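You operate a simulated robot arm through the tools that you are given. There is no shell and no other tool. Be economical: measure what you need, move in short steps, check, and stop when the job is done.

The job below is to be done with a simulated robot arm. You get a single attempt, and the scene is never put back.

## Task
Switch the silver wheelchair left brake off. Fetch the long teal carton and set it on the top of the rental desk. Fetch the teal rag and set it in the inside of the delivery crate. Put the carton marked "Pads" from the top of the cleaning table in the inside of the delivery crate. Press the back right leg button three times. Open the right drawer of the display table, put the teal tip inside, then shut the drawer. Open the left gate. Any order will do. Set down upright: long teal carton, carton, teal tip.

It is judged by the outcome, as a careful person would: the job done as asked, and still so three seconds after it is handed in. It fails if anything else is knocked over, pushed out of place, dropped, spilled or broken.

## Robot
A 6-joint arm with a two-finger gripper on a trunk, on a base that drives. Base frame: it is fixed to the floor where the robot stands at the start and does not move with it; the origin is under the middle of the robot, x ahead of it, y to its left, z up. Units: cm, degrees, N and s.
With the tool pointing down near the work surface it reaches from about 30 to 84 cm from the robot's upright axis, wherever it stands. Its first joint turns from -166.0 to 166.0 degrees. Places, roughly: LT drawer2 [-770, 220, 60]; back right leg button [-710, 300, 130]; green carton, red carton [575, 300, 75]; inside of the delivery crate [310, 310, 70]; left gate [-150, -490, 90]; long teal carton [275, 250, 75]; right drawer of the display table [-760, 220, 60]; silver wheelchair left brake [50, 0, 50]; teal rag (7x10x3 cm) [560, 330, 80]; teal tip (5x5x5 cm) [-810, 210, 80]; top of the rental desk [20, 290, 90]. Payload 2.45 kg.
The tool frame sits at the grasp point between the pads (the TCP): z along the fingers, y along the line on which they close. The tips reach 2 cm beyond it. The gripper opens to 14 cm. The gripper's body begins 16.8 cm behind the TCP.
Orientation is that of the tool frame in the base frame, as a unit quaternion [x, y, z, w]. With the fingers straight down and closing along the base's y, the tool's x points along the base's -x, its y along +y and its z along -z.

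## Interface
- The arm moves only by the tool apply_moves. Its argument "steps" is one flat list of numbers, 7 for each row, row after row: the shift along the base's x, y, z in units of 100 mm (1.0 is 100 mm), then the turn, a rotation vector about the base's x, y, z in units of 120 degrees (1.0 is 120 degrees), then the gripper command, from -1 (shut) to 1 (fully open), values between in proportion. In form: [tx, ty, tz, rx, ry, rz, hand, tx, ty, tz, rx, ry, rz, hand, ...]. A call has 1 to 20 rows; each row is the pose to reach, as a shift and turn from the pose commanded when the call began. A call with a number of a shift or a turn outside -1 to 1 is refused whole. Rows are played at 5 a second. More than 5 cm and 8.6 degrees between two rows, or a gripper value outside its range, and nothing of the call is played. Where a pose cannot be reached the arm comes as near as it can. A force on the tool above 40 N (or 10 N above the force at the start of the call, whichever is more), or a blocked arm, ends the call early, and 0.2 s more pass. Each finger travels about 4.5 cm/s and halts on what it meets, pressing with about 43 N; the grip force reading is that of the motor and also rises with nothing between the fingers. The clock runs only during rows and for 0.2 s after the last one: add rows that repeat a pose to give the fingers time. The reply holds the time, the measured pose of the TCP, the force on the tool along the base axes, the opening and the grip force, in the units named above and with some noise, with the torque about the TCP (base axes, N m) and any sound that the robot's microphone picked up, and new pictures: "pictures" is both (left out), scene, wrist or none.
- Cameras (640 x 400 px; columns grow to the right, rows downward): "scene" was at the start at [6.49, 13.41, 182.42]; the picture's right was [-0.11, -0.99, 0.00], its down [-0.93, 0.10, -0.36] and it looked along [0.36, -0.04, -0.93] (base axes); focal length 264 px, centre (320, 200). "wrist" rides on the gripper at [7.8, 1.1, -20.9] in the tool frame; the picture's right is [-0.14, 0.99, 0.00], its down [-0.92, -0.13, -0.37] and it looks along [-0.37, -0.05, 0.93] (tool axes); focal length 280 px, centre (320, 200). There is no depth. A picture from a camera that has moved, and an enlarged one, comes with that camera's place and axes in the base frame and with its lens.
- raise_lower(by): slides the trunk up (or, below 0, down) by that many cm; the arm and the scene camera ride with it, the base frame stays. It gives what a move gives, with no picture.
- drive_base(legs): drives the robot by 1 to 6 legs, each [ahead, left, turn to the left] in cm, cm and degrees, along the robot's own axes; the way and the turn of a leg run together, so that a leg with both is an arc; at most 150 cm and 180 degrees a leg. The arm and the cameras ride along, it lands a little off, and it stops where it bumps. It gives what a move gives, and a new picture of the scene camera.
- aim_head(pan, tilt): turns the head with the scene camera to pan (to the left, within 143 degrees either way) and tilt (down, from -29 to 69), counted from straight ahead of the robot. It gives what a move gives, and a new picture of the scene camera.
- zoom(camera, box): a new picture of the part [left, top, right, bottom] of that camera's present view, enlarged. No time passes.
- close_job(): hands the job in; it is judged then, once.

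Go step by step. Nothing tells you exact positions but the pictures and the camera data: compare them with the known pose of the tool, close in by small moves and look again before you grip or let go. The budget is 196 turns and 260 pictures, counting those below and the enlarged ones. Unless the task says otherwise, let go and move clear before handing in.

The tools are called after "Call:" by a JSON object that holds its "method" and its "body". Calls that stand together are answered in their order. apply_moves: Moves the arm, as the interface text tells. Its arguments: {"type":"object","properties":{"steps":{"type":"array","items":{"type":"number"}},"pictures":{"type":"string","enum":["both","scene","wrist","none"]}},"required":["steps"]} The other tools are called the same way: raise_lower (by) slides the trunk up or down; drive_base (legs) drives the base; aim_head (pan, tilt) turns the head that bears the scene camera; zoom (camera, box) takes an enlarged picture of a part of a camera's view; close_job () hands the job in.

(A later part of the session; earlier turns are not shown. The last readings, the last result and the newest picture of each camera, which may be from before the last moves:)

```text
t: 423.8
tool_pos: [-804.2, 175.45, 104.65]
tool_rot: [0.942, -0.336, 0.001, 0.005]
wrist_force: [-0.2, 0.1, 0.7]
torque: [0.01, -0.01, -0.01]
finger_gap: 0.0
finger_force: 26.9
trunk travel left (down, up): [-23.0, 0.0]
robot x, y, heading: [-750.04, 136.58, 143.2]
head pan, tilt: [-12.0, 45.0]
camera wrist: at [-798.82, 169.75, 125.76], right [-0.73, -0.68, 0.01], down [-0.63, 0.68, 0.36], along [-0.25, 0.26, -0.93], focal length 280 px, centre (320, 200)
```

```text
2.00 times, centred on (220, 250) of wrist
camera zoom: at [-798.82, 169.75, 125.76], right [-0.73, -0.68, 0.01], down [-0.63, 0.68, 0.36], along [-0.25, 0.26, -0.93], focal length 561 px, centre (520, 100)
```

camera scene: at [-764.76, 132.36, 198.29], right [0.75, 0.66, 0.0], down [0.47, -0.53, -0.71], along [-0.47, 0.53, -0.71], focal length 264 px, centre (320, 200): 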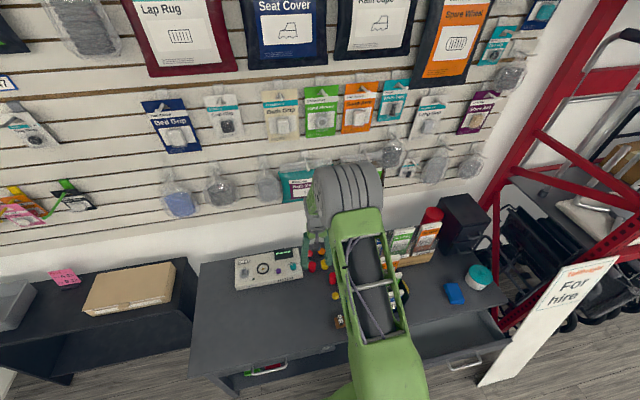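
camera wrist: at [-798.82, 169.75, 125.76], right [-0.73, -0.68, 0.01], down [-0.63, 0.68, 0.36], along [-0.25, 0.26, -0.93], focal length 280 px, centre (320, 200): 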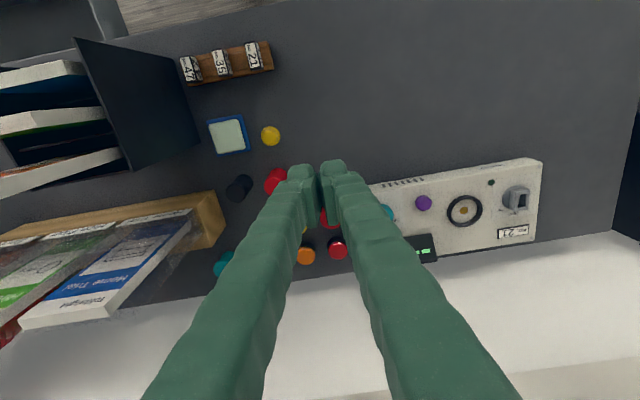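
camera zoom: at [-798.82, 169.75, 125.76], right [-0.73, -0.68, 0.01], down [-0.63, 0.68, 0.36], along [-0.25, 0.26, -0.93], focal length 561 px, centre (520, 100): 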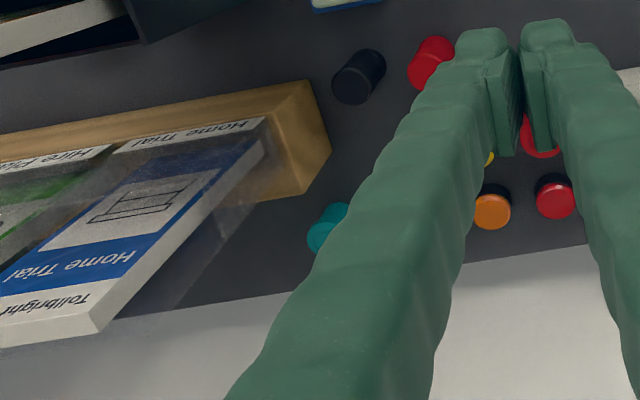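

Now triangulated: table top near z 72, teal tip at about (-807.4,209,75), with 5 cm free behind the wooden stand. A vertical grasp is out of reach past the brochures, so I'll come in tilted from the left over the small cups. First edge nearer and re-orient in free air.

Call:
{"method": "drive_base", "body": {"legs": [[6, 0, 0]]}}

Call:
{"method": "apply_moves", "body": {"steps": [0, 0, 0.1, 0, 0, -0.07, -0.5, 0, 0, 0.2, 0, 0, -0.14, 0, 0, 0, 0.2, 0, 0, -0.21, 0, 0, 0, 0.2, 0, 0, -0.28, 0, 0, 0, 0.2, 0, 0, -0.35, 0, 0, 0, 0.2, 0, 0, -0.42, 0, 0, 0, 0.2, 0, 0, -0.49, 0, 0, 0, 0.2, 0, 0, -0.56, 0, 0, 0, 0.2, 0, 0, -0.605, 0], "pictures": "none"}}

Call:
{"method": "apply_moves", "body": {"steps": [0, 0.1, 0, 0.055, -0.022, 0, 0, 0, 0.2, 0, 0.11, -0.044, 0, 0, 0, 0.4, 0, 0.165, -0.066, 0, 0, 0, 0.6, 0, 0.22, -0.088, 0, 0, 0, 0.8, 0, 0.26, -0.104, 0, 0, 0, 1, 0, 0.294, -0.118, 0, 0], "pictures": "both"}}

```text
t: 424.8
tool_pos: [-808.89, 178.95, 104.62]
tool_rot: [0.941, -0.337, 0.001, 0.004]
wrist_force: [0.0, 1.2, -0.7]
torque: [-0.05, -0.06, 0.0]
finger_gap: 0.01
finger_force: 29.4
trunk travel left (down, up): [-23.0, 0.0]
robot x, y, heading: [-755.0, 139.94, 143.1]
head pan, tilt: [-12.0, 45.0]
camera scene: at [-769.57, 135.97, 198.29], right [0.75, 0.66, 0.0], down [0.47, -0.53, -0.71], along [-0.47, 0.53, -0.71], focal length 264 px, centre (320, 200)
```

scene: 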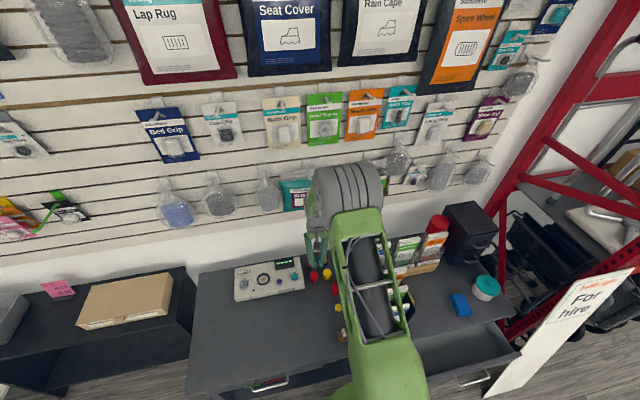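

```text
t: 426.8
tool_pos: [-808.85, 178.86, 106.72]
tool_rot: [-0.558, 0.83, 0.001, -0.004]
wrist_force: [0.1, 0.7, 0.1]
torque: [-0.01, -0.01, -0.02]
finger_gap: 7.01
finger_force: 0.0
trunk travel left (down, up): [-23.0, 0.0]
robot x, y, heading: [-754.58, 140.5, 142.9]
head pan, tilt: [-12.0, 45.0]
```

```text
t: 428.2
tool_pos: [-808.9, 188.93, 106.73]
tool_rot: [-0.53, 0.783, 0.185, 0.266]
wrist_force: [0.0, 0.1, -0.3]
torque: [-0.01, -0.06, -0.01]
finger_gap: 7.0
finger_force: 0.0
trunk travel left (down, up): [-23.0, 0.0]
robot x, y, heading: [-754.51, 140.34, 143.2]
head pan, tilt: [-12.0, 45.0]
camera scene: at [-769.46, 135.87, 198.3], right [0.75, 0.66, 0.0], down [0.47, -0.53, -0.71], along [-0.47, 0.53, -0.71], focal length 264 px, centre (320, 200)
camera wrist: at [-816.91, 171.68, 118.47], right [-0.88, 0.47, 0.09], down [0.31, 0.42, 0.85], along [0.36, 0.78, -0.51], focal length 280 px, centre (320, 200)
```

scene: 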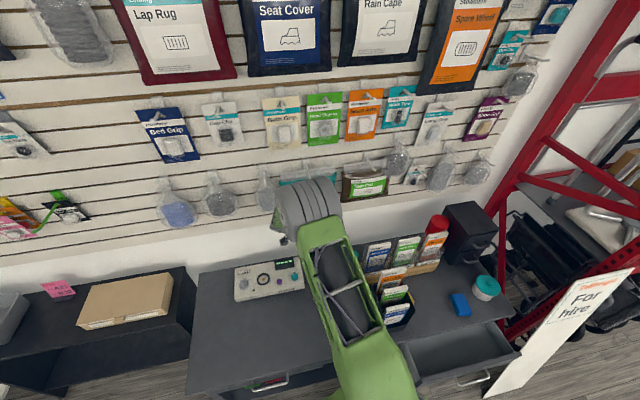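
wrist: 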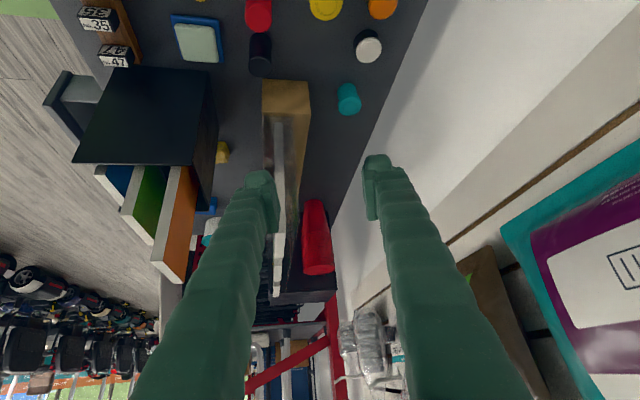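

The tip stands free, with 5 cm clear on either side. I move to a point 15 cm short of it along the tool axis.

Call:
{"method": "apply_moves", "body": {"steps": [-0.08, 0.25, -0.3, 0, 0, 0, 0.1, -0.16, 0.5, -0.65, 0, 0, 0, 0.1, -0.25, 0.8, -1, 0, 0, 0, 0.1], "pictures": "none"}}

Call:
{"method": "apply_moves", "body": {"steps": [-0.02, 0.15, -0.3, 0, 0, 0, 0.1, -0.03, 0.3, -0.65, 0, 0, 0, 0.1, -0.03, 0.3, -1, 0, 0, 0, 0.1], "pictures": "both"}}

```text
t: 429.0
tool_pos: [-811.63, 197.08, 96.54]
tool_rot: [-0.53, 0.784, 0.184, 0.266]
wrist_force: [0.1, -0.1, 0.6]
torque: [-0.05, -0.03, -0.03]
finger_gap: 7.72
finger_force: 0.0
trunk travel left (down, up): [-23.0, 0.0]
robot x, y, heading: [-755.06, 140.44, 143.0]
head pan, tilt: [-12.0, 45.0]
```

```text
t: 429.8
tool_pos: [-811.67, 200.21, 86.68]
tool_rot: [-0.53, 0.783, 0.185, 0.266]
wrist_force: [1.0, 0.3, 0.2]
torque: [-0.03, 0.01, -0.03]
finger_gap: 7.71
finger_force: 0.0
trunk travel left (down, up): [-23.0, 0.0]
robot x, y, heading: [-754.69, 140.22, 143.3]
head pan, tilt: [-12.0, 45.0]
camera scene: at [-769.45, 135.88, 198.3], right [0.75, 0.66, 0.0], down [0.47, -0.53, -0.71], along [-0.47, 0.53, -0.71], focal length 264 px, centre (320, 200)
camera wrist: at [-819.69, 183.01, 98.38], right [-0.88, 0.47, 0.09], down [0.31, 0.42, 0.85], along [0.36, 0.78, -0.51], focal length 280 px, centre (320, 200)
```

scene: 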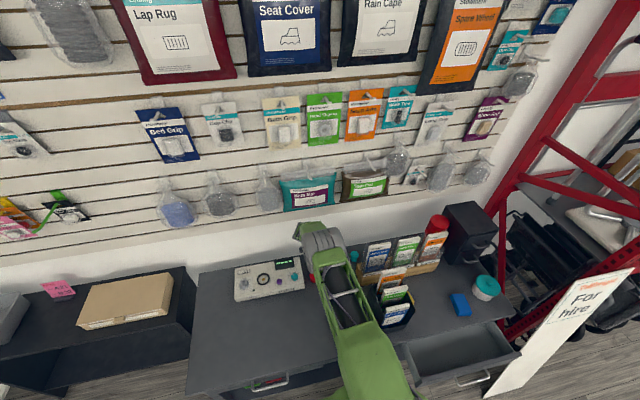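
wrist: 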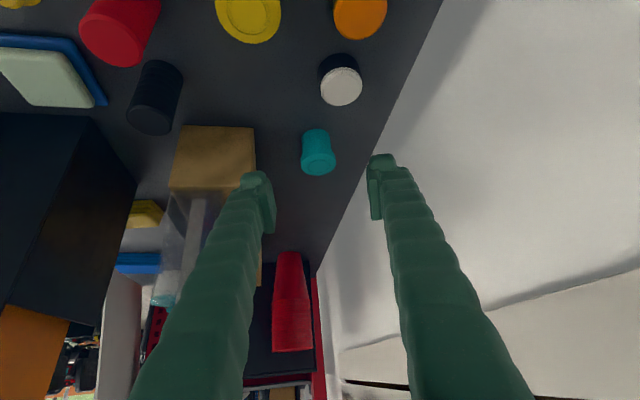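

Call:
{"method": "apply_moves", "body": {"steps": [0.08, 0.2, -0.28, 0, 0, 0, 0.1, 0.14, 0.37, -0.5, 0, 0, 0, 0.1, 0.2, 0.51, -0.71, 0, 0, 0, 0.1], "pictures": "wrist"}}

```text
t: 430.6
tool_pos: [-809.57, 205.07, 79.42]
tool_rot: [-0.53, 0.784, 0.184, 0.266]
wrist_force: [-0.2, 0.0, 1.7]
torque: [-0.05, -0.03, 0.0]
finger_gap: 7.72
finger_force: 0.1
trunk travel left (down, up): [-23.0, 0.0]
robot x, y, heading: [-754.59, 140.23, 143.0]
head pan, tilt: [-12.0, 45.0]
camera wrist: at [-817.51, 187.98, 91.36], right [-0.88, 0.47, 0.09], down [0.31, 0.42, 0.85], along [0.36, 0.78, -0.51], focal length 280 px, centre (320, 200)
```

wrist: 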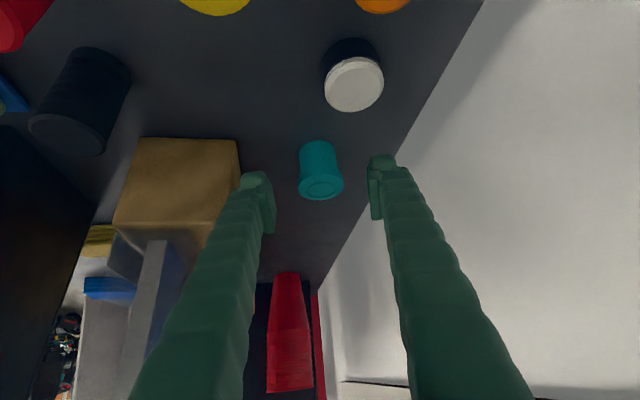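

Call:
{"method": "apply_moves", "body": {"steps": [0.03, 0.07, -0.1, 0, 0, 0, 0.1, 0.06, 0.15, -0.2, 0, 0, 0, 0.1, 0.085, 0.22, -0.3, 0, 0, 0, 0.1], "pictures": "wrist"}}

```text
t: 431.4
tool_pos: [-808.12, 206.24, 77.0]
tool_rot: [-0.532, 0.783, 0.184, 0.264]
wrist_force: [-0.6, -0.7, -1.2]
torque: [-0.02, 0.05, -0.02]
finger_gap: 7.68
finger_force: 0.1
out of reach, approached as far as the arm can: row 2, 3
trunk travel left (down, up): [-23.0, 0.0]
robot x, y, heading: [-754.88, 140.16, 143.1]
head pan, tilt: [-12.0, 45.0]
camera wrist: at [-816.06, 189.07, 88.85], right [-0.88, 0.47, 0.09], down [0.31, 0.42, 0.85], along [0.36, 0.78, -0.51], focal length 280 px, centre (320, 200)
```

wrist: 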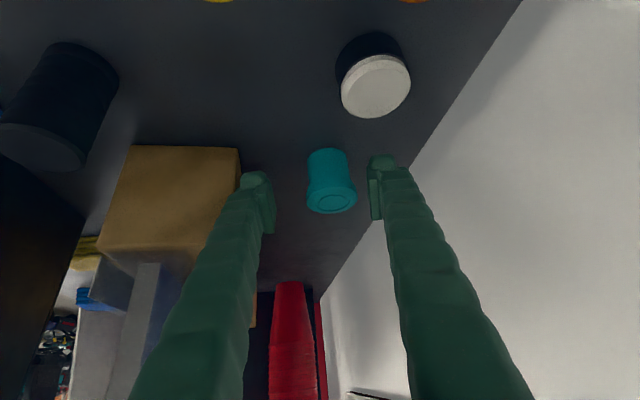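

The arm is at its reach limit with the trunk this high. I rise 10 cm and lower the trunk by 10 cm to gain reach.

Call:
{"method": "apply_moves", "body": {"steps": [0, -0.1, 0.3, 0, 0, 0, 0.1, 0, -0.15, 0.6, 0, 0, 0, 0.1, 0, -0.15, 1, 0, 0, 0, 0.1], "pictures": "none"}}

Call:
{"method": "raise_lower", "body": {"by": -10}}

Call:
{"method": "zoom", "body": {"camera": "wrist", "box": [0, 0, 640, 400]}}

```text
t: 432.2
tool_pos: [-808.01, 204.76, 86.88]
tool_rot: [-0.531, 0.783, 0.184, 0.266]
wrist_force: [0.2, 0.0, -1.3]
torque: [0.04, 0.0, 0.01]
finger_gap: 7.72
finger_force: 0.1
trunk travel left (down, up): [-23.0, 0.0]
robot x, y, heading: [-754.86, 140.2, 143.2]
head pan, tilt: [-12.0, 45.0]
```

```text
t: 433.0
tool_pos: [-808.76, 204.99, 81.84]
tool_rot: [-0.531, 0.781, 0.191, 0.267]
wrist_force: [-1.6, -15.0, 15.7]
torque: [-0.61, -1.05, -1.09]
finger_gap: 8.36
finger_force: 5.1
trunk travel left (down, up): [-17.0, 6.0]
robot x, y, heading: [-754.76, 140.3, 143.6]
head pan, tilt: [-12.0, 45.0]
stopped: the force on the tool passed its limit at 58 N (the readings are from after the stop); the commanded pose is now the measured one
```

```text
1.00 times, centred on (320, 200) of wrist (not enlarged: the box is as wide or as high as the picture)
camera zoom: at [-816.75, 187.62, 93.49], right [-0.88, 0.46, 0.1], down [0.31, 0.41, 0.86], along [0.36, 0.79, -0.5], focal length 280 px, centre (320, 200)
```

zoom: 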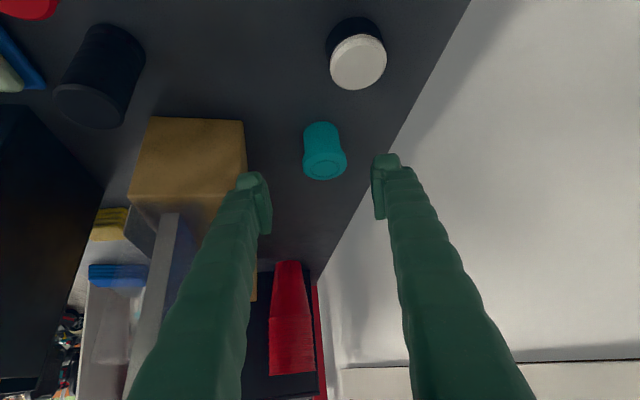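

The front finger touched the corner of the wooden stand. I back out along the tool axis at once and look whether anything shifted.

Call:
{"method": "apply_moves", "body": {"steps": [-0.1, -0.15, 0.25, 0, 0, 0, 0.1, -0.2, -0.4, 0.5, 0, 0, 0, 0, -0.35, -0.7, 0.8, 0, 0, 0, -0.1, -0.5, -1, 1, 0, 0, 0, -0.11], "pictures": "wrist"}}

Call:
{"method": "zoom", "body": {"camera": "scene", "box": [220, 190, 520, 380]}}

```text
t: 434.0
tool_pos: [-813.53, 194.89, 91.85]
tool_rot: [-0.53, 0.782, 0.19, 0.268]
wrist_force: [0.1, -1.5, -0.8]
torque: [0.07, -0.02, 0.02]
finger_gap: 6.24
finger_force: 0.1
trunk travel left (down, up): [-17.0, 6.0]
robot x, y, heading: [-754.69, 140.12, 143.1]
head pan, tilt: [-12.0, 45.0]
camera wrist: at [-821.5, 177.63, 103.49], right [-0.88, 0.46, 0.1], down [0.31, 0.41, 0.86], along [0.36, 0.79, -0.5], focal length 280 px, centre (320, 200)
```

wrist: 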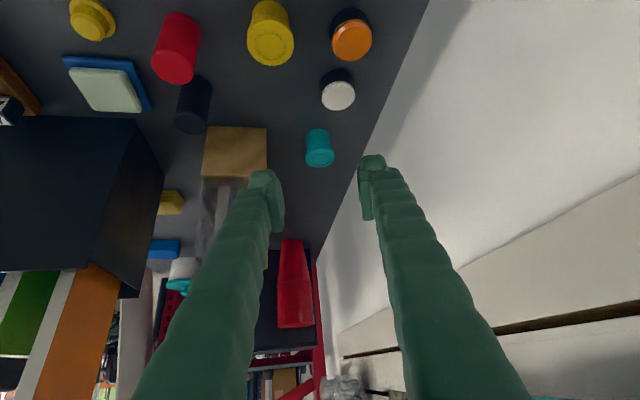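

```text
2.11 times, centred on (370, 285) of scene
camera zoom: at [-769.43, 135.77, 192.32], right [0.75, 0.66, 0.0], down [0.47, -0.53, -0.71], along [-0.47, 0.53, -0.71], focal length 556 px, centre (215, 21)
```

zoom: 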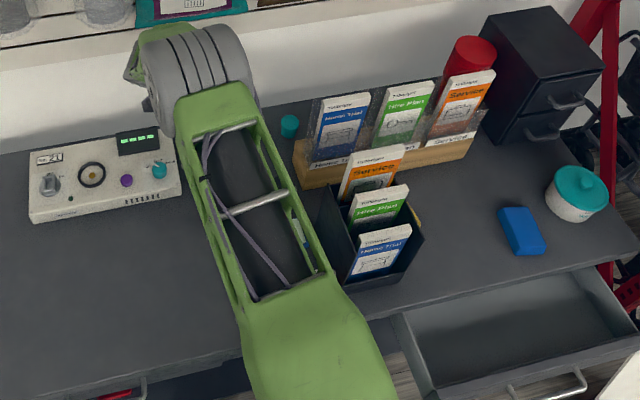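

Nothing has shifted. I lower the trunk with the arm raised well clear, and re-approach along the tip's axis with a smaller opening.

Call:
{"method": "apply_moves", "body": {"steps": [0, -0.1, 0.3, 0, 0, 0, -0.11, 0, -0.2, 0.6, 0, 0, 0, -0.11, 0, -0.2, 1, 0, 0, 0, -0.11], "pictures": "none"}}

Call:
{"method": "raise_lower", "body": {"by": -10}}

Call:
{"method": "zoom", "body": {"camera": "wrist", "box": [0, 0, 640, 400]}}

```text
t: 434.8
tool_pos: [-813.47, 193.12, 101.58]
tool_rot: [-0.531, 0.781, 0.19, 0.268]
wrist_force: [-0.1, 0.3, -0.4]
torque: [-0.03, 0.01, 0.01]
finger_gap: 6.24
finger_force: 0.0
trunk travel left (down, up): [-17.0, 6.0]
robot x, y, heading: [-755.23, 140.38, 143.2]
head pan, tilt: [-12.0, 45.0]
```

```text
t: 436.1
tool_pos: [-813.56, 193.04, 91.51]
tool_rot: [-0.53, 0.782, 0.189, 0.268]
wrist_force: [0.1, -0.1, 1.0]
torque: [0.01, 0.0, 0.02]
finger_gap: 6.22
finger_force: 0.1
trunk travel left (down, up): [-7.0, 16.0]
robot x, y, heading: [-754.95, 140.21, 143.3]
head pan, tilt: [-12.0, 45.0]
```

```text
1.00 times, centred on (320, 200) of wrist (not enlarged: the box is as wide or as high as the picture)
camera zoom: at [-821.44, 175.77, 103.29], right [-0.88, 0.46, 0.1], down [0.31, 0.41, 0.86], along [0.36, 0.79, -0.5], focal length 280 px, centre (320, 200)
```

zoom: 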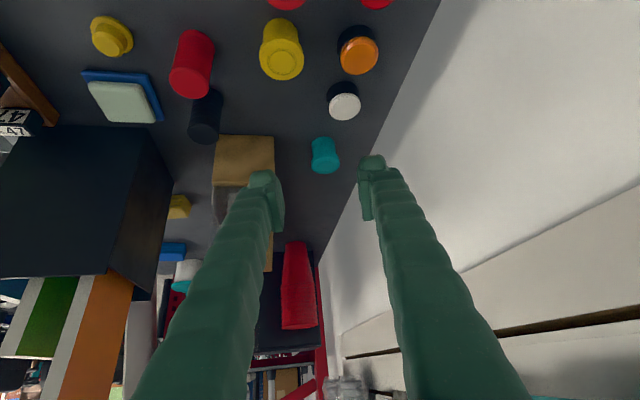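

Call:
{"method": "apply_moves", "body": {"steps": [0.1, 0.3, -0.25, 0, 0, 0, -0.11, 0.2, 0.6, -0.5, 0, 0, 0, -0.11, 0.29, 0.89, -0.76, 0, 0, 0, -0.11], "pictures": "wrist"}}

```text
t: 436.9
tool_pos: [-810.92, 202.04, 83.87]
tool_rot: [-0.53, 0.782, 0.189, 0.268]
wrist_force: [0.3, 0.6, 0.4]
torque: [0.0, 0.02, 0.06]
finger_gap: 6.23
finger_force: 0.1
trunk travel left (down, up): [-7.0, 16.0]
robot x, y, heading: [-754.95, 140.43, 143.5]
head pan, tilt: [-12.0, 45.0]
camera wrist: at [-818.76, 184.65, 95.52], right [-0.88, 0.46, 0.1], down [0.31, 0.41, 0.86], along [0.36, 0.79, -0.5], focal length 280 px, centre (320, 200)
```

wrist: 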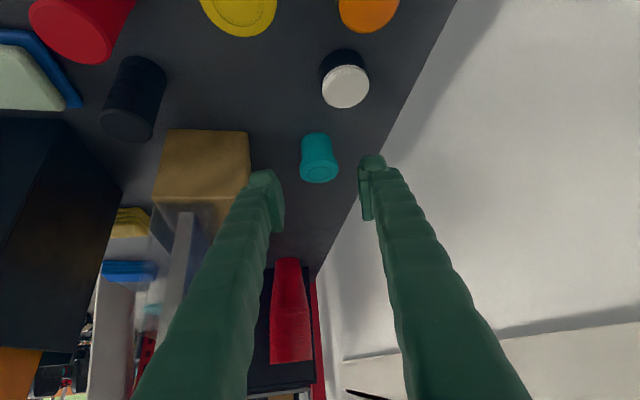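

Call:
{"method": "apply_moves", "body": {"steps": [0.06, 0.15, -0.2, 0, 0, 0, -0.11, 0.12, 0.3, -0.4, 0, 0, 0, -0.11, 0.18, 0.44, -0.6, 0, 0, 0, -0.11, 0.23, 0.58, -0.78, 0, 0, 0, -0.11], "pictures": "wrist"}}

```text
t: 437.9
tool_pos: [-808.6, 208.08, 76.02]
tool_rot: [-0.53, 0.782, 0.19, 0.269]
wrist_force: [0.7, 1.2, -0.7]
torque: [0.0, 0.0, 0.02]
finger_gap: 6.24
finger_force: 0.0
trunk travel left (down, up): [-7.0, 16.0]
robot x, y, heading: [-754.98, 140.55, 143.3]
head pan, tilt: [-12.0, 45.0]
camera wrist: at [-816.45, 190.67, 87.81], right [-0.88, 0.46, 0.1], down [0.31, 0.41, 0.86], along [0.36, 0.79, -0.5], focal length 280 px, centre (320, 200)
```

wrist: 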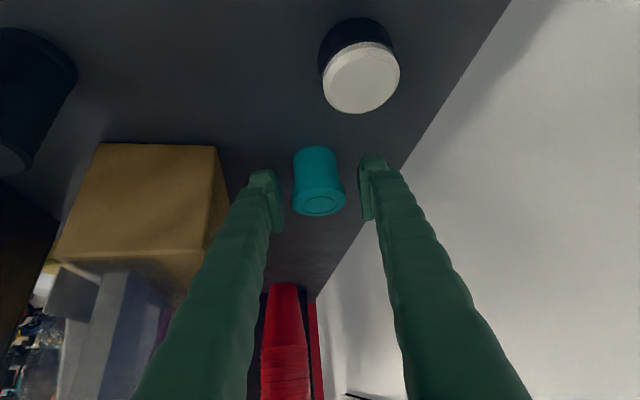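

The tip is now between the fingers. I close on it.

Call:
{"method": "apply_moves", "body": {"steps": [0.01, 0.02, -0.03, 0, 0, 0, -0.2, 0.01, 0.02, -0.03, 0, 0, 0, -0.4, 0.01, 0.02, -0.03, 0, 0, 0, -0.6, 0.01, 0.02, -0.03, 0, 0, 0, -0.6, 0.01, 0.02, -0.03, 0, 0, 0, -0.6], "pictures": "wrist"}}

```text
t: 439.1
tool_pos: [-808.35, 208.12, 75.87]
tool_rot: [-0.53, 0.782, 0.189, 0.268]
wrist_force: [-0.4, 0.7, 1.0]
torque: [-0.02, -0.02, 0.01]
finger_gap: 4.07
finger_force: 43.3
trunk travel left (down, up): [-7.0, 16.0]
robot x, y, heading: [-754.81, 140.58, 143.5]
head pan, tilt: [-12.0, 45.0]
camera wrist: at [-816.27, 190.76, 87.57], right [-0.88, 0.46, 0.1], down [0.31, 0.41, 0.86], along [0.36, 0.79, -0.5], focal length 280 px, centre (320, 200)
```

wrist: 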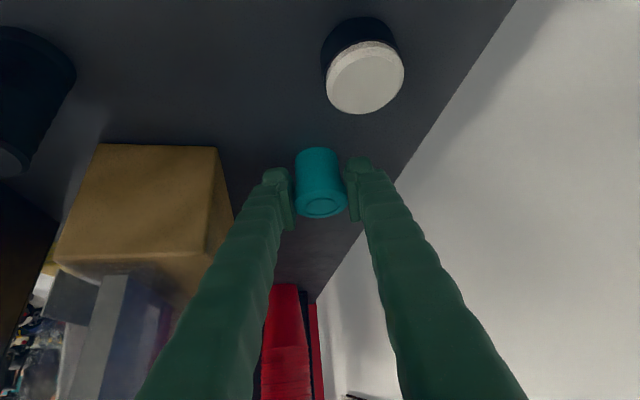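

Call:
{"method": "apply_moves", "body": {"steps": [-0.03, -0.08, 0.15, 0, 0, 0, -0.7, -0.1, -0.26, 0.4, 0, 0, 0, -0.7, -0.2, -0.52, 0.72, 0, 0, 0, -0.7, -0.27, -0.72, 1, 0, 0, 0, -0.7], "pictures": "none"}}

Call:
{"method": "apply_moves", "body": {"steps": [-0.1, -0.26, 0.3, 0, 0, 0, -0.7, -0.15, -0.5, 0.65, 0, 0, 0, -0.7, -0.2, -0.7, 1, 0, 0, 0, -0.7], "pictures": "both"}}

```text
t: 440.1
tool_pos: [-810.97, 200.68, 85.9]
tool_rot: [-0.53, 0.782, 0.189, 0.268]
wrist_force: [0.3, 0.3, -1.3]
torque: [0.01, 0.0, 0.03]
finger_gap: 4.05
finger_force: 42.9
trunk travel left (down, up): [-7.0, 16.0]
robot x, y, heading: [-755.04, 140.17, 143.2]
head pan, tilt: [-12.0, 45.0]
```

```text
t: 440.9
tool_pos: [-812.75, 193.53, 96.06]
tool_rot: [-0.53, 0.782, 0.189, 0.268]
wrist_force: [-0.5, -0.3, -1.6]
torque: [0.0, -0.03, 0.02]
finger_gap: 4.05
finger_force: 42.2
trunk travel left (down, up): [-7.0, 16.0]
robot x, y, heading: [-754.76, 140.23, 143.3]
head pan, tilt: [-12.0, 45.0]
camera scene: at [-769.39, 135.8, 182.33], right [0.75, 0.66, 0.0], down [0.47, -0.53, -0.71], along [-0.47, 0.53, -0.71], focal length 264 px, centre (320, 200)
camera wrist: at [-820.74, 176.21, 107.71], right [-0.88, 0.46, 0.1], down [0.31, 0.41, 0.86], along [0.36, 0.79, -0.5], focal length 280 px, centre (320, 200)
```

scene: 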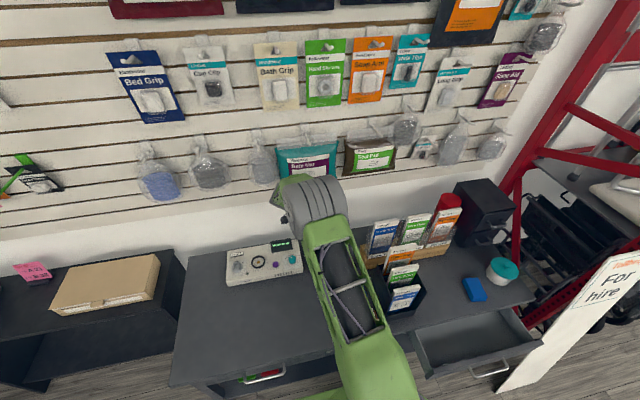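
wrist: 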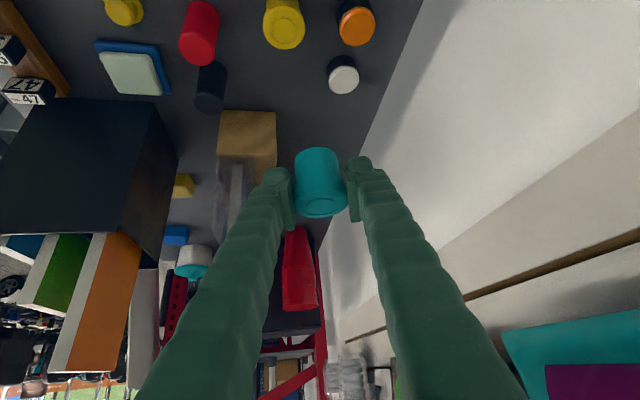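

Got it. I drive back and right to bring the tip over the open drawer.

Call:
{"method": "drive_base", "body": {"legs": [[-50, 0, 0], [0, -53, 0]]}}

Call:
{"method": "aim_head", "body": {"pan": -15, "tilt": 50}}

Call:
{"method": "zoom", "body": {"camera": "wrist", "box": [0, 0, 640, 400]}}

```text
t: 448.5
tool_pos: [-742.24, 205.6, 96.06]
tool_rot: [-0.53, 0.782, 0.189, 0.268]
wrist_force: [-0.3, -0.3, -0.8]
torque: [0.0, 0.04, 0.02]
finger_gap: 4.04
finger_force: 43.2
trunk travel left (down, up): [-7.0, 16.0]
robot x, y, heading: [-684.12, 152.28, 143.6]
head pan, tilt: [-12.0, 45.0]
camera scene: at [-698.74, 147.82, 182.32], right [0.75, 0.66, 0.0], down [0.47, -0.53, -0.71], along [-0.47, 0.53, -0.71], focal length 264 px, centre (320, 200)
```

scene: 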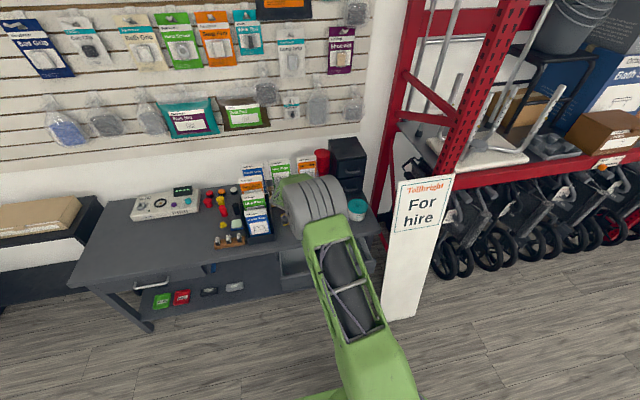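

```text
t: 449.2
tool_pos: [-742.4, 205.5, 95.99]
tool_rot: [-0.531, 0.781, 0.19, 0.267]
wrist_force: [0.5, 0.4, -0.9]
torque: [-0.01, 0.0, 0.05]
finger_gap: 4.07
finger_force: 42.8
trunk travel left (down, up): [-7.0, 16.0]
robot x, y, heading: [-684.45, 152.23, 143.4]
head pan, tilt: [-15.0, 50.0]
camera scene: at [-698.16, 147.74, 181.63], right [0.78, 0.62, 0.0], down [0.47, -0.6, -0.64], along [-0.4, 0.5, -0.77], focal length 264 px, centre (320, 200)
```

scene: 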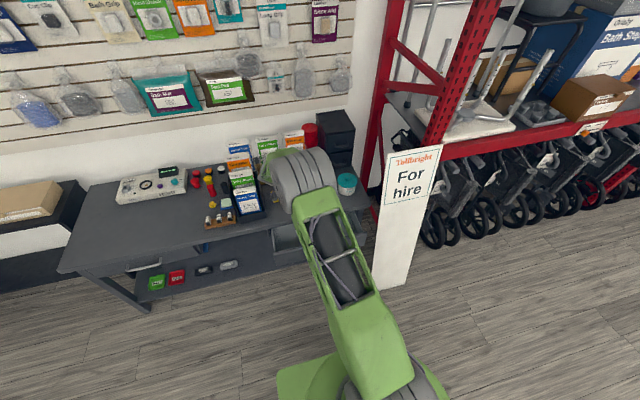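

```text
1.00 times, centred on (320, 200) of wrist (not enlarged: the box is as wide or as high as the picture)
camera zoom: at [-750.16, 188.19, 107.67], right [-0.88, 0.46, 0.1], down [0.31, 0.41, 0.86], along [0.36, 0.79, -0.5], focal length 280 px, centre (320, 200)
```

zoom: 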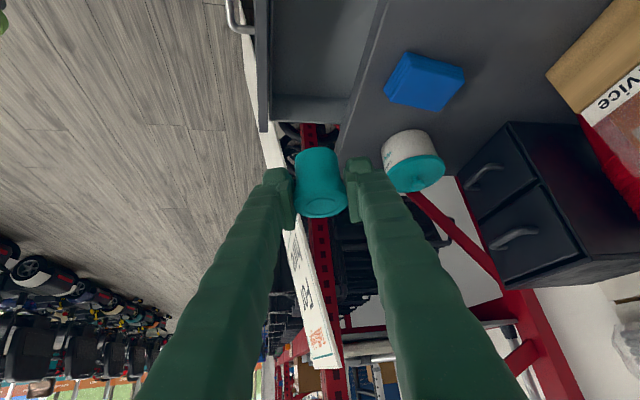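

The drawer inside runs from z 58.5 to 67, with b 714–726 open. I yaw the tool by 75 degrees so that the fingers close along the drawer's width; the tip stays upright.

Call:
{"method": "apply_moves", "body": {"steps": [0, 0, 0, 0, 0, 0.07, -0.7, 0, 0, 0, 0, 0, 0.14, -0.7, 0, 0, 0, 0, 0, 0.21, -0.7, 0, 0, 0, 0, 0, 0.28, -0.7, 0, 0, 0, 0, 0, 0.35, -0.7, 0, 0, 0, 0, 0, 0.42, -0.7, 0, 0, 0, 0, 0, 0.49, -0.7, 0, 0, 0, 0, 0, 0.56, -0.7, 0, 0, 0, 0, 0, 0.625, -0.7], "pictures": "wrist"}}

```text
t: 451.2
tool_pos: [-742.39, 205.59, 96.01]
tool_rot: [0.865, -0.38, -0.301, -0.128]
wrist_force: [0.6, -0.8, -0.3]
torque: [-0.07, 0.01, 0.03]
finger_gap: 4.06
finger_force: 43.3
out of reach, approached as far as the arm can: row 8, 9
trunk travel left (down, up): [-7.0, 16.0]
robot x, y, heading: [-684.36, 152.09, 143.3]
head pan, tilt: [-15.0, 50.0]
camera wrist: at [-730.18, 190.92, 107.7], right [-0.8, -0.59, 0.09], down [-0.24, 0.46, 0.86], along [-0.55, 0.66, -0.51], focal length 280 px, centre (320, 200)
```

wrist: 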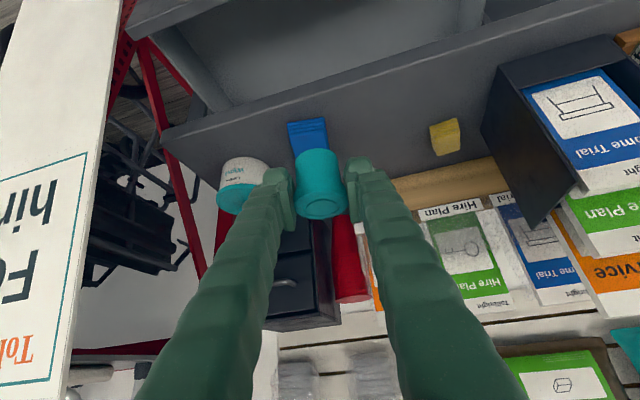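

Call:
{"method": "apply_moves", "body": {"steps": [-0.1, 0.02, -0.35, 0, 0, 0, -0.7, -0.2, 0.04, -0.7, 0, 0, 0, -0.7, -0.3, 0.07, -1, 0, 0, 0, -0.7], "pictures": "none"}}

Call:
{"method": "apply_moves", "body": {"steps": [0, 0, -0.3, 0, 0, 0, -0.7, 0, 0, -0.6, 0, 0, 0, -0.7, 0, 0, -0.9, 0, 0, 0, -0.7], "pictures": "both"}}

```text
t: 452.0
tool_pos: [-745.33, 206.3, 86.02]
tool_rot: [0.865, -0.381, -0.299, -0.131]
wrist_force: [0.1, 0.1, -1.1]
torque: [-0.01, 0.0, 0.0]
finger_gap: 4.06
finger_force: 42.7
trunk travel left (down, up): [-7.0, 16.0]
robot x, y, heading: [-683.77, 152.44, 143.5]
head pan, tilt: [-15.0, 50.0]
```

```text
t: 452.8
tool_pos: [-746.06, 205.42, 77.02]
tool_rot: [0.863, -0.385, -0.298, -0.133]
wrist_force: [-0.4, -0.2, -0.8]
torque: [0.0, -0.01, -0.02]
finger_gap: 4.07
finger_force: 43.0
out of reach, approached as far as the arm can: row 1, 2, 3
trunk travel left (down, up): [-7.0, 16.0]
robot x, y, heading: [-684.21, 152.21, 142.9]
head pan, tilt: [-15.0, 50.0]
camera scene: at [-698.15, 147.78, 181.63], right [0.78, 0.62, 0.0], down [0.47, -0.6, -0.64], along [-0.4, 0.5, -0.77], focal length 264 px, centre (320, 200)
camera wrist: at [-734.17, 190.66, 88.74], right [-0.81, -0.58, 0.08], down [-0.24, 0.46, 0.86], along [-0.54, 0.67, -0.51], focal length 280 px, centre (320, 200)
```

scene: 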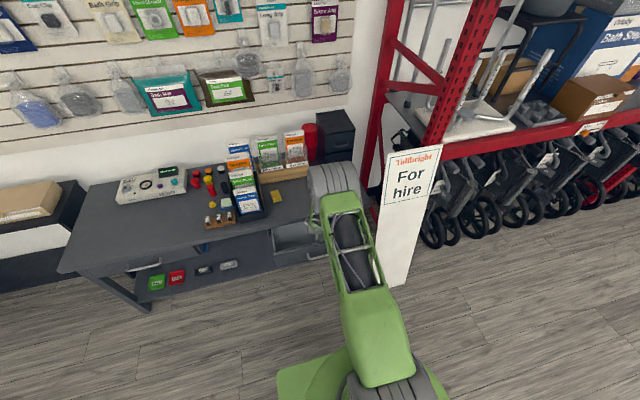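
wrist: 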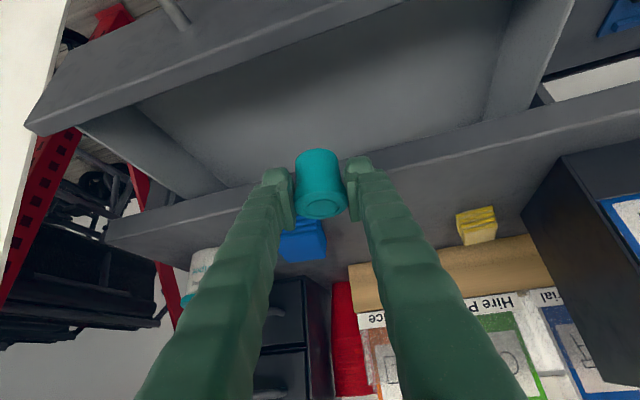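

Out of reach at this distance; I pull the tool back and drive the base nearer instead.

Call:
{"method": "apply_moves", "body": {"steps": [0.3, -0.2, 0.05, 0, 0, 0, -0.7, 0.6, -0.4, 0.05, 0, 0, 0, -0.7, 0.9, -0.6, 0.05, 0, 0, 0, -0.7], "pictures": "none"}}

Call:
{"method": "drive_base", "body": {"legs": [[13, 0, 0]]}}

Call:
{"method": "zoom", "body": {"camera": "wrist", "box": [0, 0, 640, 400]}}

```text
t: 453.6
tool_pos: [-738.84, 200.17, 78.42]
tool_rot: [0.87, -0.375, -0.281, -0.151]
wrist_force: [-0.5, -0.9, -0.4]
torque: [0.0, 0.02, -0.01]
finger_gap: 4.06
finger_force: 43.8
out of reach, approached as far as the arm can: row 1, 2, 3
trunk travel left (down, up): [-7.0, 16.0]
robot x, y, heading: [-684.12, 152.15, 143.2]
head pan, tilt: [-15.0, 50.0]
```

```text
t: 454.9
tool_pos: [-749.14, 207.77, 78.33]
tool_rot: [0.87, -0.375, -0.281, -0.151]
wrist_force: [-0.8, 0.6, -0.9]
torque: [0.0, -0.04, 0.01]
finger_gap: 4.03
finger_force: 42.4
trunk travel left (down, up): [-7.0, 16.0]
robot x, y, heading: [-694.78, 160.27, 143.7]
head pan, tilt: [-15.0, 50.0]
camera scene: at [-708.6, 155.5, 181.62], right [0.78, 0.62, 0.0], down [0.48, -0.6, -0.64], along [-0.4, 0.5, -0.77], focal length 264 px, centre (320, 200)
```

scene: 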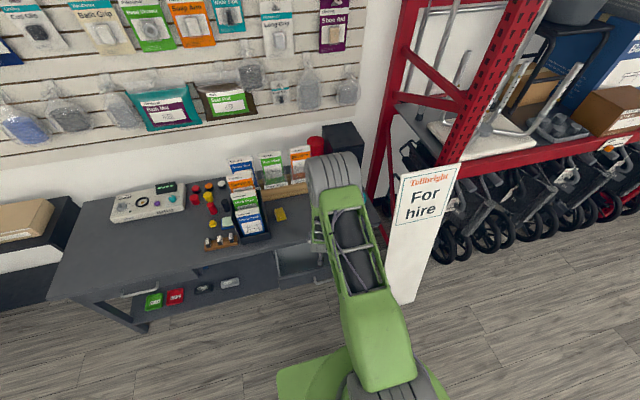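

```text
1.00 times, centred on (320, 200) of wrist (not enlarged: the box is as wide or as high as the picture)
camera zoom: at [-737.81, 192.83, 90.28], right [-0.81, -0.59, 0.03], down [-0.28, 0.43, 0.85], along [-0.52, 0.68, -0.52], focal length 280 px, centre (320, 200)
```

zoom: 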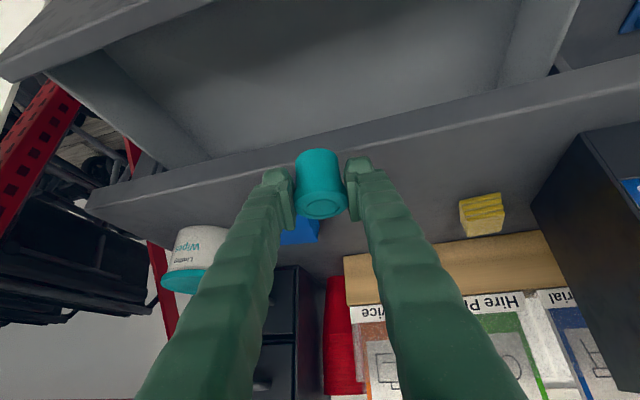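

Call:
{"method": "apply_moves", "body": {"steps": [0.15, -0.1, -0.05, 0, 0, 0, -0.7, 0.3, -0.22, -0.2, 0, 0, 0, -0.7, 0.3, -0.22, -0.4, 0, 0, 0, -0.7, 0.3, -0.22, -0.6, 0, 0, 0, -0.7], "pictures": "wrist"}}

```text
t: 455.9
tool_pos: [-746.8, 206.58, 72.59]
tool_rot: [0.873, -0.371, -0.272, -0.161]
wrist_force: [0.5, 0.1, -0.3]
torque: [0.0, 0.01, -0.02]
finger_gap: 4.05
finger_force: 43.0
out of reach, approached as far as the arm can: row 2, 3, 4
trunk travel left (down, up): [-7.0, 16.0]
robot x, y, heading: [-694.58, 159.82, 143.1]
head pan, tilt: [-15.0, 50.0]
camera wrist: at [-735.7, 191.46, 84.65], right [-0.81, -0.59, 0.0], down [-0.31, 0.42, 0.85], along [-0.51, 0.69, -0.52], focal length 280 px, centre (320, 200)
```

wrist: 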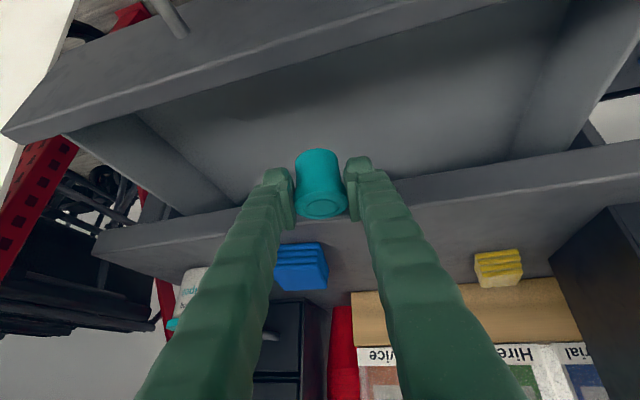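

Call:
{"method": "apply_moves", "body": {"steps": [0.1, -0.07, 0, 0, 0, 0, -0.7], "pictures": "none"}}

Call:
{"method": "raise_lower", "body": {"by": -6}}

Call:
{"method": "zoom", "body": {"camera": "wrist", "box": [0, 0, 640, 400]}}

```text
t: 456.2
tool_pos: [-746.43, 206.62, 72.95]
tool_rot: [0.873, -0.372, -0.273, -0.162]
wrist_force: [0.4, 1.0, 0.2]
torque: [-0.02, 0.01, 0.02]
finger_gap: 4.04
finger_force: 43.5
out of reach, approached as far as the arm can: row 1
trunk travel left (down, up): [-7.0, 16.0]
robot x, y, heading: [-694.61, 159.92, 143.7]
head pan, tilt: [-15.0, 50.0]
```

```text
t: 457.2
tool_pos: [-746.38, 206.64, 67.0]
tool_rot: [0.873, -0.372, -0.272, -0.161]
wrist_force: [-0.6, 0.2, -0.6]
torque: [0.01, -0.06, -0.03]
finger_gap: 4.04
finger_force: 43.5
trunk travel left (down, up): [-1.0, 22.0]
robot x, y, heading: [-694.85, 160.17, 143.4]
head pan, tilt: [-15.0, 50.0]
```

```text
1.00 times, centred on (320, 200) of wrist (not enlarged: the box is as wide or as high as the picture)
camera zoom: at [-735.36, 191.41, 78.99], right [-0.81, -0.59, 0.0], down [-0.31, 0.42, 0.85], along [-0.5, 0.69, -0.52], focal length 280 px, centre (320, 200)
```

zoom: 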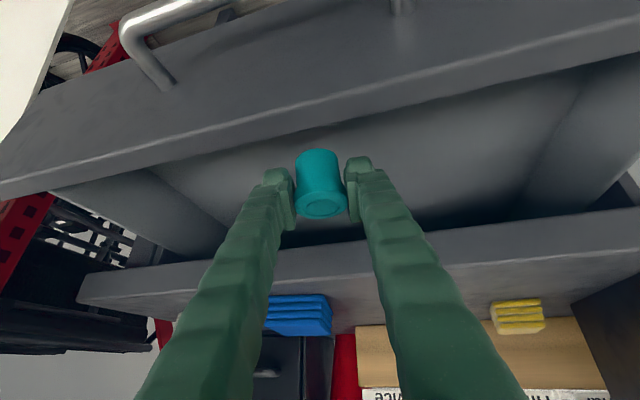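

Call:
{"method": "apply_moves", "body": {"steps": [0, 0, -0.06, 0, 0, 0, -0.7, 0, 0, -0.12, 0, 0, 0, -0.7, 0, 0, -0.18, 0, 0, 0, -0.7, 0, 0, -0.24, 0, 0, 0, -0.7, 0, 0, -0.3, 0, 0, 0, -0.7], "pictures": "wrist"}}

```text
t: 458.4
tool_pos: [-746.35, 206.63, 63.98]
tool_rot: [0.873, -0.371, -0.27, -0.164]
wrist_force: [-0.2, 0.3, -0.1]
torque: [0.01, 0.0, -0.04]
finger_gap: 4.03
finger_force: 42.8
trunk travel left (down, up): [-1.0, 22.0]
robot x, y, heading: [-694.61, 159.96, 143.3]
head pan, tilt: [-15.0, 50.0]
camera wrist: at [-735.33, 191.41, 75.96], right [-0.81, -0.59, 0.0], down [-0.31, 0.42, 0.85], along [-0.5, 0.69, -0.52], focal length 280 px, centre (320, 200)
```

wrist: 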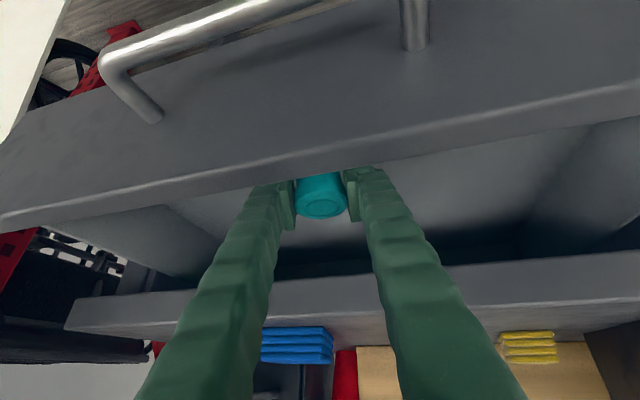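

Call:
{"method": "apply_moves", "body": {"steps": [0, 0, -0.03, 0, 0, 0, -0.7, 0, 0, -0.06, 0, 0, 0, -0.7, 0, 0, -0.09, 0, 0, 0, -0.7, 0, 0, -0.12, 0, 0, 0, -0.7, 0, 0, -0.15, 0, 0, 0, -0.7, 0, 0, -0.18, 0, 0, 0, -0.7, 0, 0, -0.21, 0, 0, 0, -0.7], "pictures": "none"}}

```text
t: 460.1
tool_pos: [-746.56, 206.61, 61.86]
tool_rot: [0.874, -0.369, -0.269, -0.163]
wrist_force: [-0.9, 0.8, -0.8]
torque: [0.0, 0.01, -0.03]
finger_gap: 4.07
finger_force: 42.7
trunk travel left (down, up): [-1.0, 22.0]
robot x, y, heading: [-694.52, 160.33, 143.5]
head pan, tilt: [-15.0, 50.0]
```

Call:
{"method": "apply_moves", "body": {"steps": [0, 0, -0.03, 0, 0, 0, -0.7, 0, 0, -0.06, 0, 0, 0, -0.7, 0, 0, -0.09, 0, 0, 0, -0.7, 0, 0, -0.12, 0, 0, 0, -0.7, 0, 0, -0.15, 0, 0, 0, -0.7], "pictures": "wrist"}}

```text
t: 460.9
tool_pos: [-747.06, 207.09, 61.53]
tool_rot: [0.871, -0.369, -0.277, -0.167]
wrist_force: [-2.1, 1.4, 12.7]
torque: [-0.06, 0.28, -0.09]
finger_gap: 4.05
finger_force: 43.0
trunk travel left (down, up): [-1.0, 22.0]
robot x, y, heading: [-694.47, 160.01, 143.5]
head pan, tilt: [-15.0, 50.0]
stopped in row 4: the force on the tool passed its limit at 42 N (the readings are from after the stop); the commanded pose is now the measured one
camera wrist: at [-735.91, 191.82, 73.31], right [-0.81, -0.59, 0.0], down [-0.3, 0.41, 0.86], along [-0.51, 0.7, -0.51], focal length 280 px, centre (320, 200)
```

wrist: 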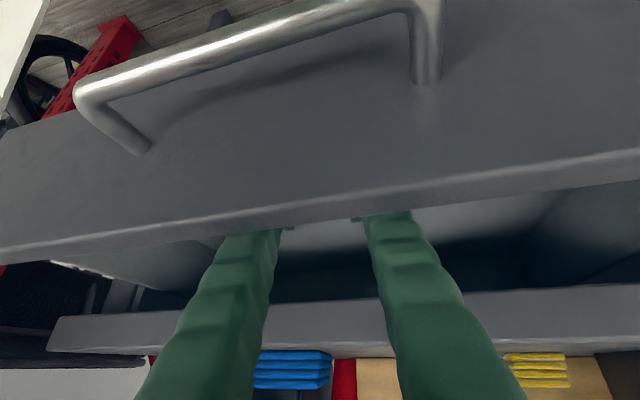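

The tip rests on the drawer bottom. I release and back out along the tool axis.

Call:
{"method": "apply_moves", "body": {"steps": [0, 0, 0.01, 0, 0, 0, -0.3, 0, 0, 0.01, 0, 0, 0, -0.1, 0, 0, 0.01, 0, 0, 0, -0.1, 0, 0, 0.01, 0, 0, 0, -0.1, 0.09, -0.12, 0.2, 0, 0, 0, -0.1, 0.2, -0.25, 0.45, 0, 0, 0, -0.1, 0.3, -0.38, 0.75, 0, 0, 0, -0.1, 0.35, -0.45, 1, 0, 0, 0, -0.1], "pictures": "wrist"}}

```text
t: 462.7
tool_pos: [-743.89, 203.12, 71.44]
tool_rot: [0.874, -0.367, -0.268, -0.171]
wrist_force: [0.2, -0.5, 0.1]
torque: [0.0, 0.05, -0.01]
finger_gap: 6.29
finger_force: 0.1
out of reach, approached as far as the arm can: row 6, 7, 8
trunk travel left (down, up): [-1.0, 22.0]
robot x, y, heading: [-694.41, 160.27, 143.5]
head pan, tilt: [-15.0, 50.0]
camera wrist: at [-732.87, 187.78, 83.41], right [-0.81, -0.59, -0.02], down [-0.32, 0.41, 0.85], along [-0.5, 0.7, -0.52], focal length 280 px, centre (320, 200)
```

wrist: 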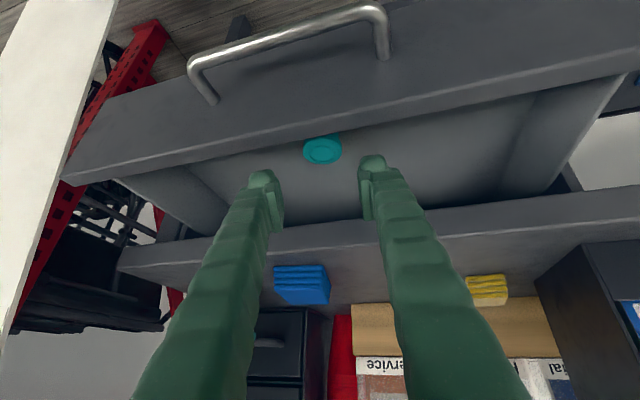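

The tip stands upright in the drawer. I raise clear, back off, and turn the tool vertical with closed fingers to push the drawer shut.

Call:
{"method": "raise_lower", "body": {"by": 16}}

Call:
{"method": "drive_base", "body": {"legs": [[-28, 0, 0]]}}

Call:
{"method": "apply_moves", "body": {"steps": [0, 0, 0, -0.05, -0.04, 0, -0.4, 0, 0, 0, -0.1, -0.08, 0, -0.7, 0, 0, 0, -0.15, -0.12, 0, -1, 0, 0, 0, -0.2, -0.16, 0, -1, 0, 0, 0, -0.247, -0.198, 0, -1], "pictures": "both"}}

```text
t: 464.5
tool_pos: [-743.81, 203.19, 87.36]
tool_rot: [0.874, -0.367, -0.268, -0.171]
wrist_force: [0.6, -0.4, 0.6]
torque: [0.02, -0.01, -0.01]
finger_gap: 6.3
finger_force: 0.1
trunk travel left (down, up): [-17.0, 6.0]
robot x, y, heading: [-694.47, 159.69, 143.2]
head pan, tilt: [-15.0, 50.0]
```

```text
t: 466.5
tool_pos: [-721.55, 186.61, 87.49]
tool_rot: [0.873, -0.368, -0.269, -0.172]
wrist_force: [-0.4, 0.5, -0.1]
torque: [0.0, 0.01, -0.03]
finger_gap: 6.28
finger_force: 0.1
trunk travel left (down, up): [-17.0, 6.0]
robot x, y, heading: [-672.26, 142.93, 143.0]
head pan, tilt: [-15.0, 50.0]
camera scene: at [-686.09, 138.76, 191.64], right [0.79, 0.62, 0.0], down [0.47, -0.6, -0.64], along [-0.4, 0.51, -0.77], focal length 264 px, centre (320, 200)
```

scene: 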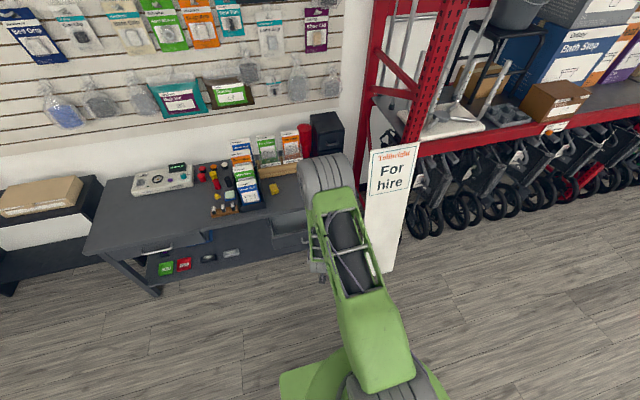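

```text
t: 467.7
tool_pos: [-720.37, 188.91, 87.63]
tool_rot: [0.911, -0.384, -0.095, -0.116]
wrist_force: [0.3, 0.1, -0.1]
torque: [0.01, -0.04, 0.03]
finger_gap: 0.0
finger_force: 29.1
out of reach, approached as far as the arm can: row 3, 4, 5
trunk travel left (down, up): [-17.0, 6.0]
robot x, y, heading: [-672.42, 143.19, 143.2]
head pan, tilt: [-15.0, 50.0]
camera scene: at [-686.18, 138.81, 191.63], right [0.79, 0.62, 0.0], down [0.47, -0.6, -0.64], along [-0.4, 0.5, -0.77], focal length 264 px, centre (320, 200)
camera wrist: at [-714.11, 176.93, 105.52], right [-0.81, -0.58, -0.1], down [-0.51, 0.61, 0.61], along [-0.29, 0.55, -0.79], focal length 280 px, centre (320, 200)
```

scene: 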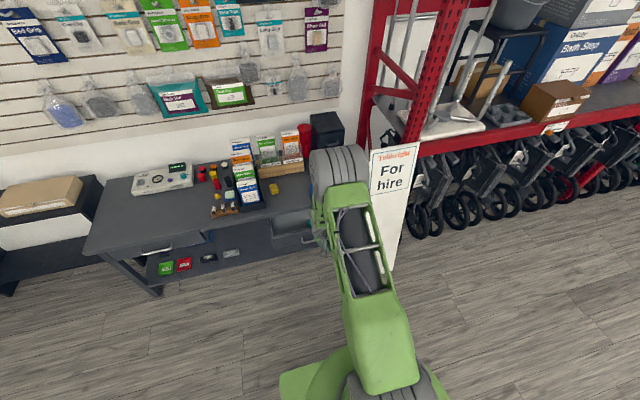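
wrist: 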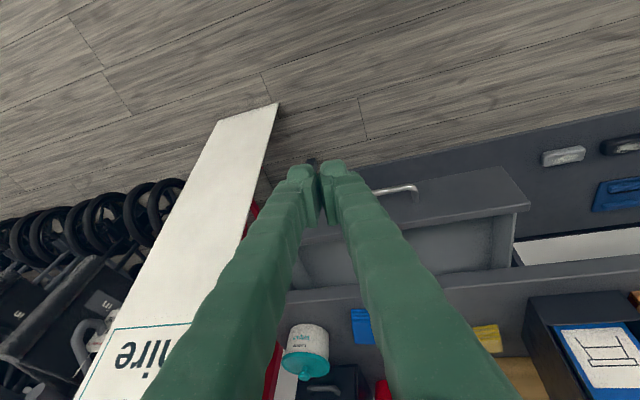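

Call:
{"method": "apply_moves", "body": {"steps": [0.1, -0.08, 0, -0.05, -0.015, 0, -1, 0.2, -0.15, 0, -0.1, -0.03, 0, -1, 0.2, -0.15, 0, -0.136, -0.04, 0, -1], "pictures": "wrist"}}

```text
t: 468.5
tool_pos: [-718.41, 187.35, 87.7]
tool_rot: [0.922, -0.388, 0.0, -0.002]
wrist_force: [0.1, -0.7, 0.0]
torque: [0.05, -0.03, 0.0]
finger_gap: 0.02
finger_force: 29.9
out of reach, approached as far as the arm can: row 1, 2
trunk travel left (down, up): [-17.0, 6.0]
robot x, y, heading: [-672.39, 143.4, 143.1]
head pan, tilt: [-15.0, 50.0]
camera wrist: at [-713.81, 180.99, 108.61], right [-0.8, -0.59, 0.0], down [-0.55, 0.75, 0.37], along [-0.22, 0.3, -0.93], focal length 280 px, centre (320, 200)
```

wrist: 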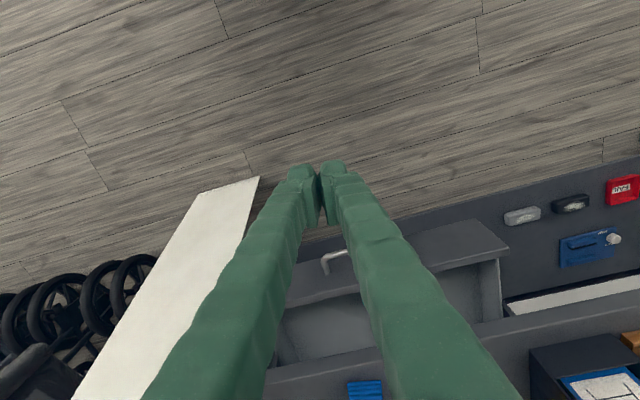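

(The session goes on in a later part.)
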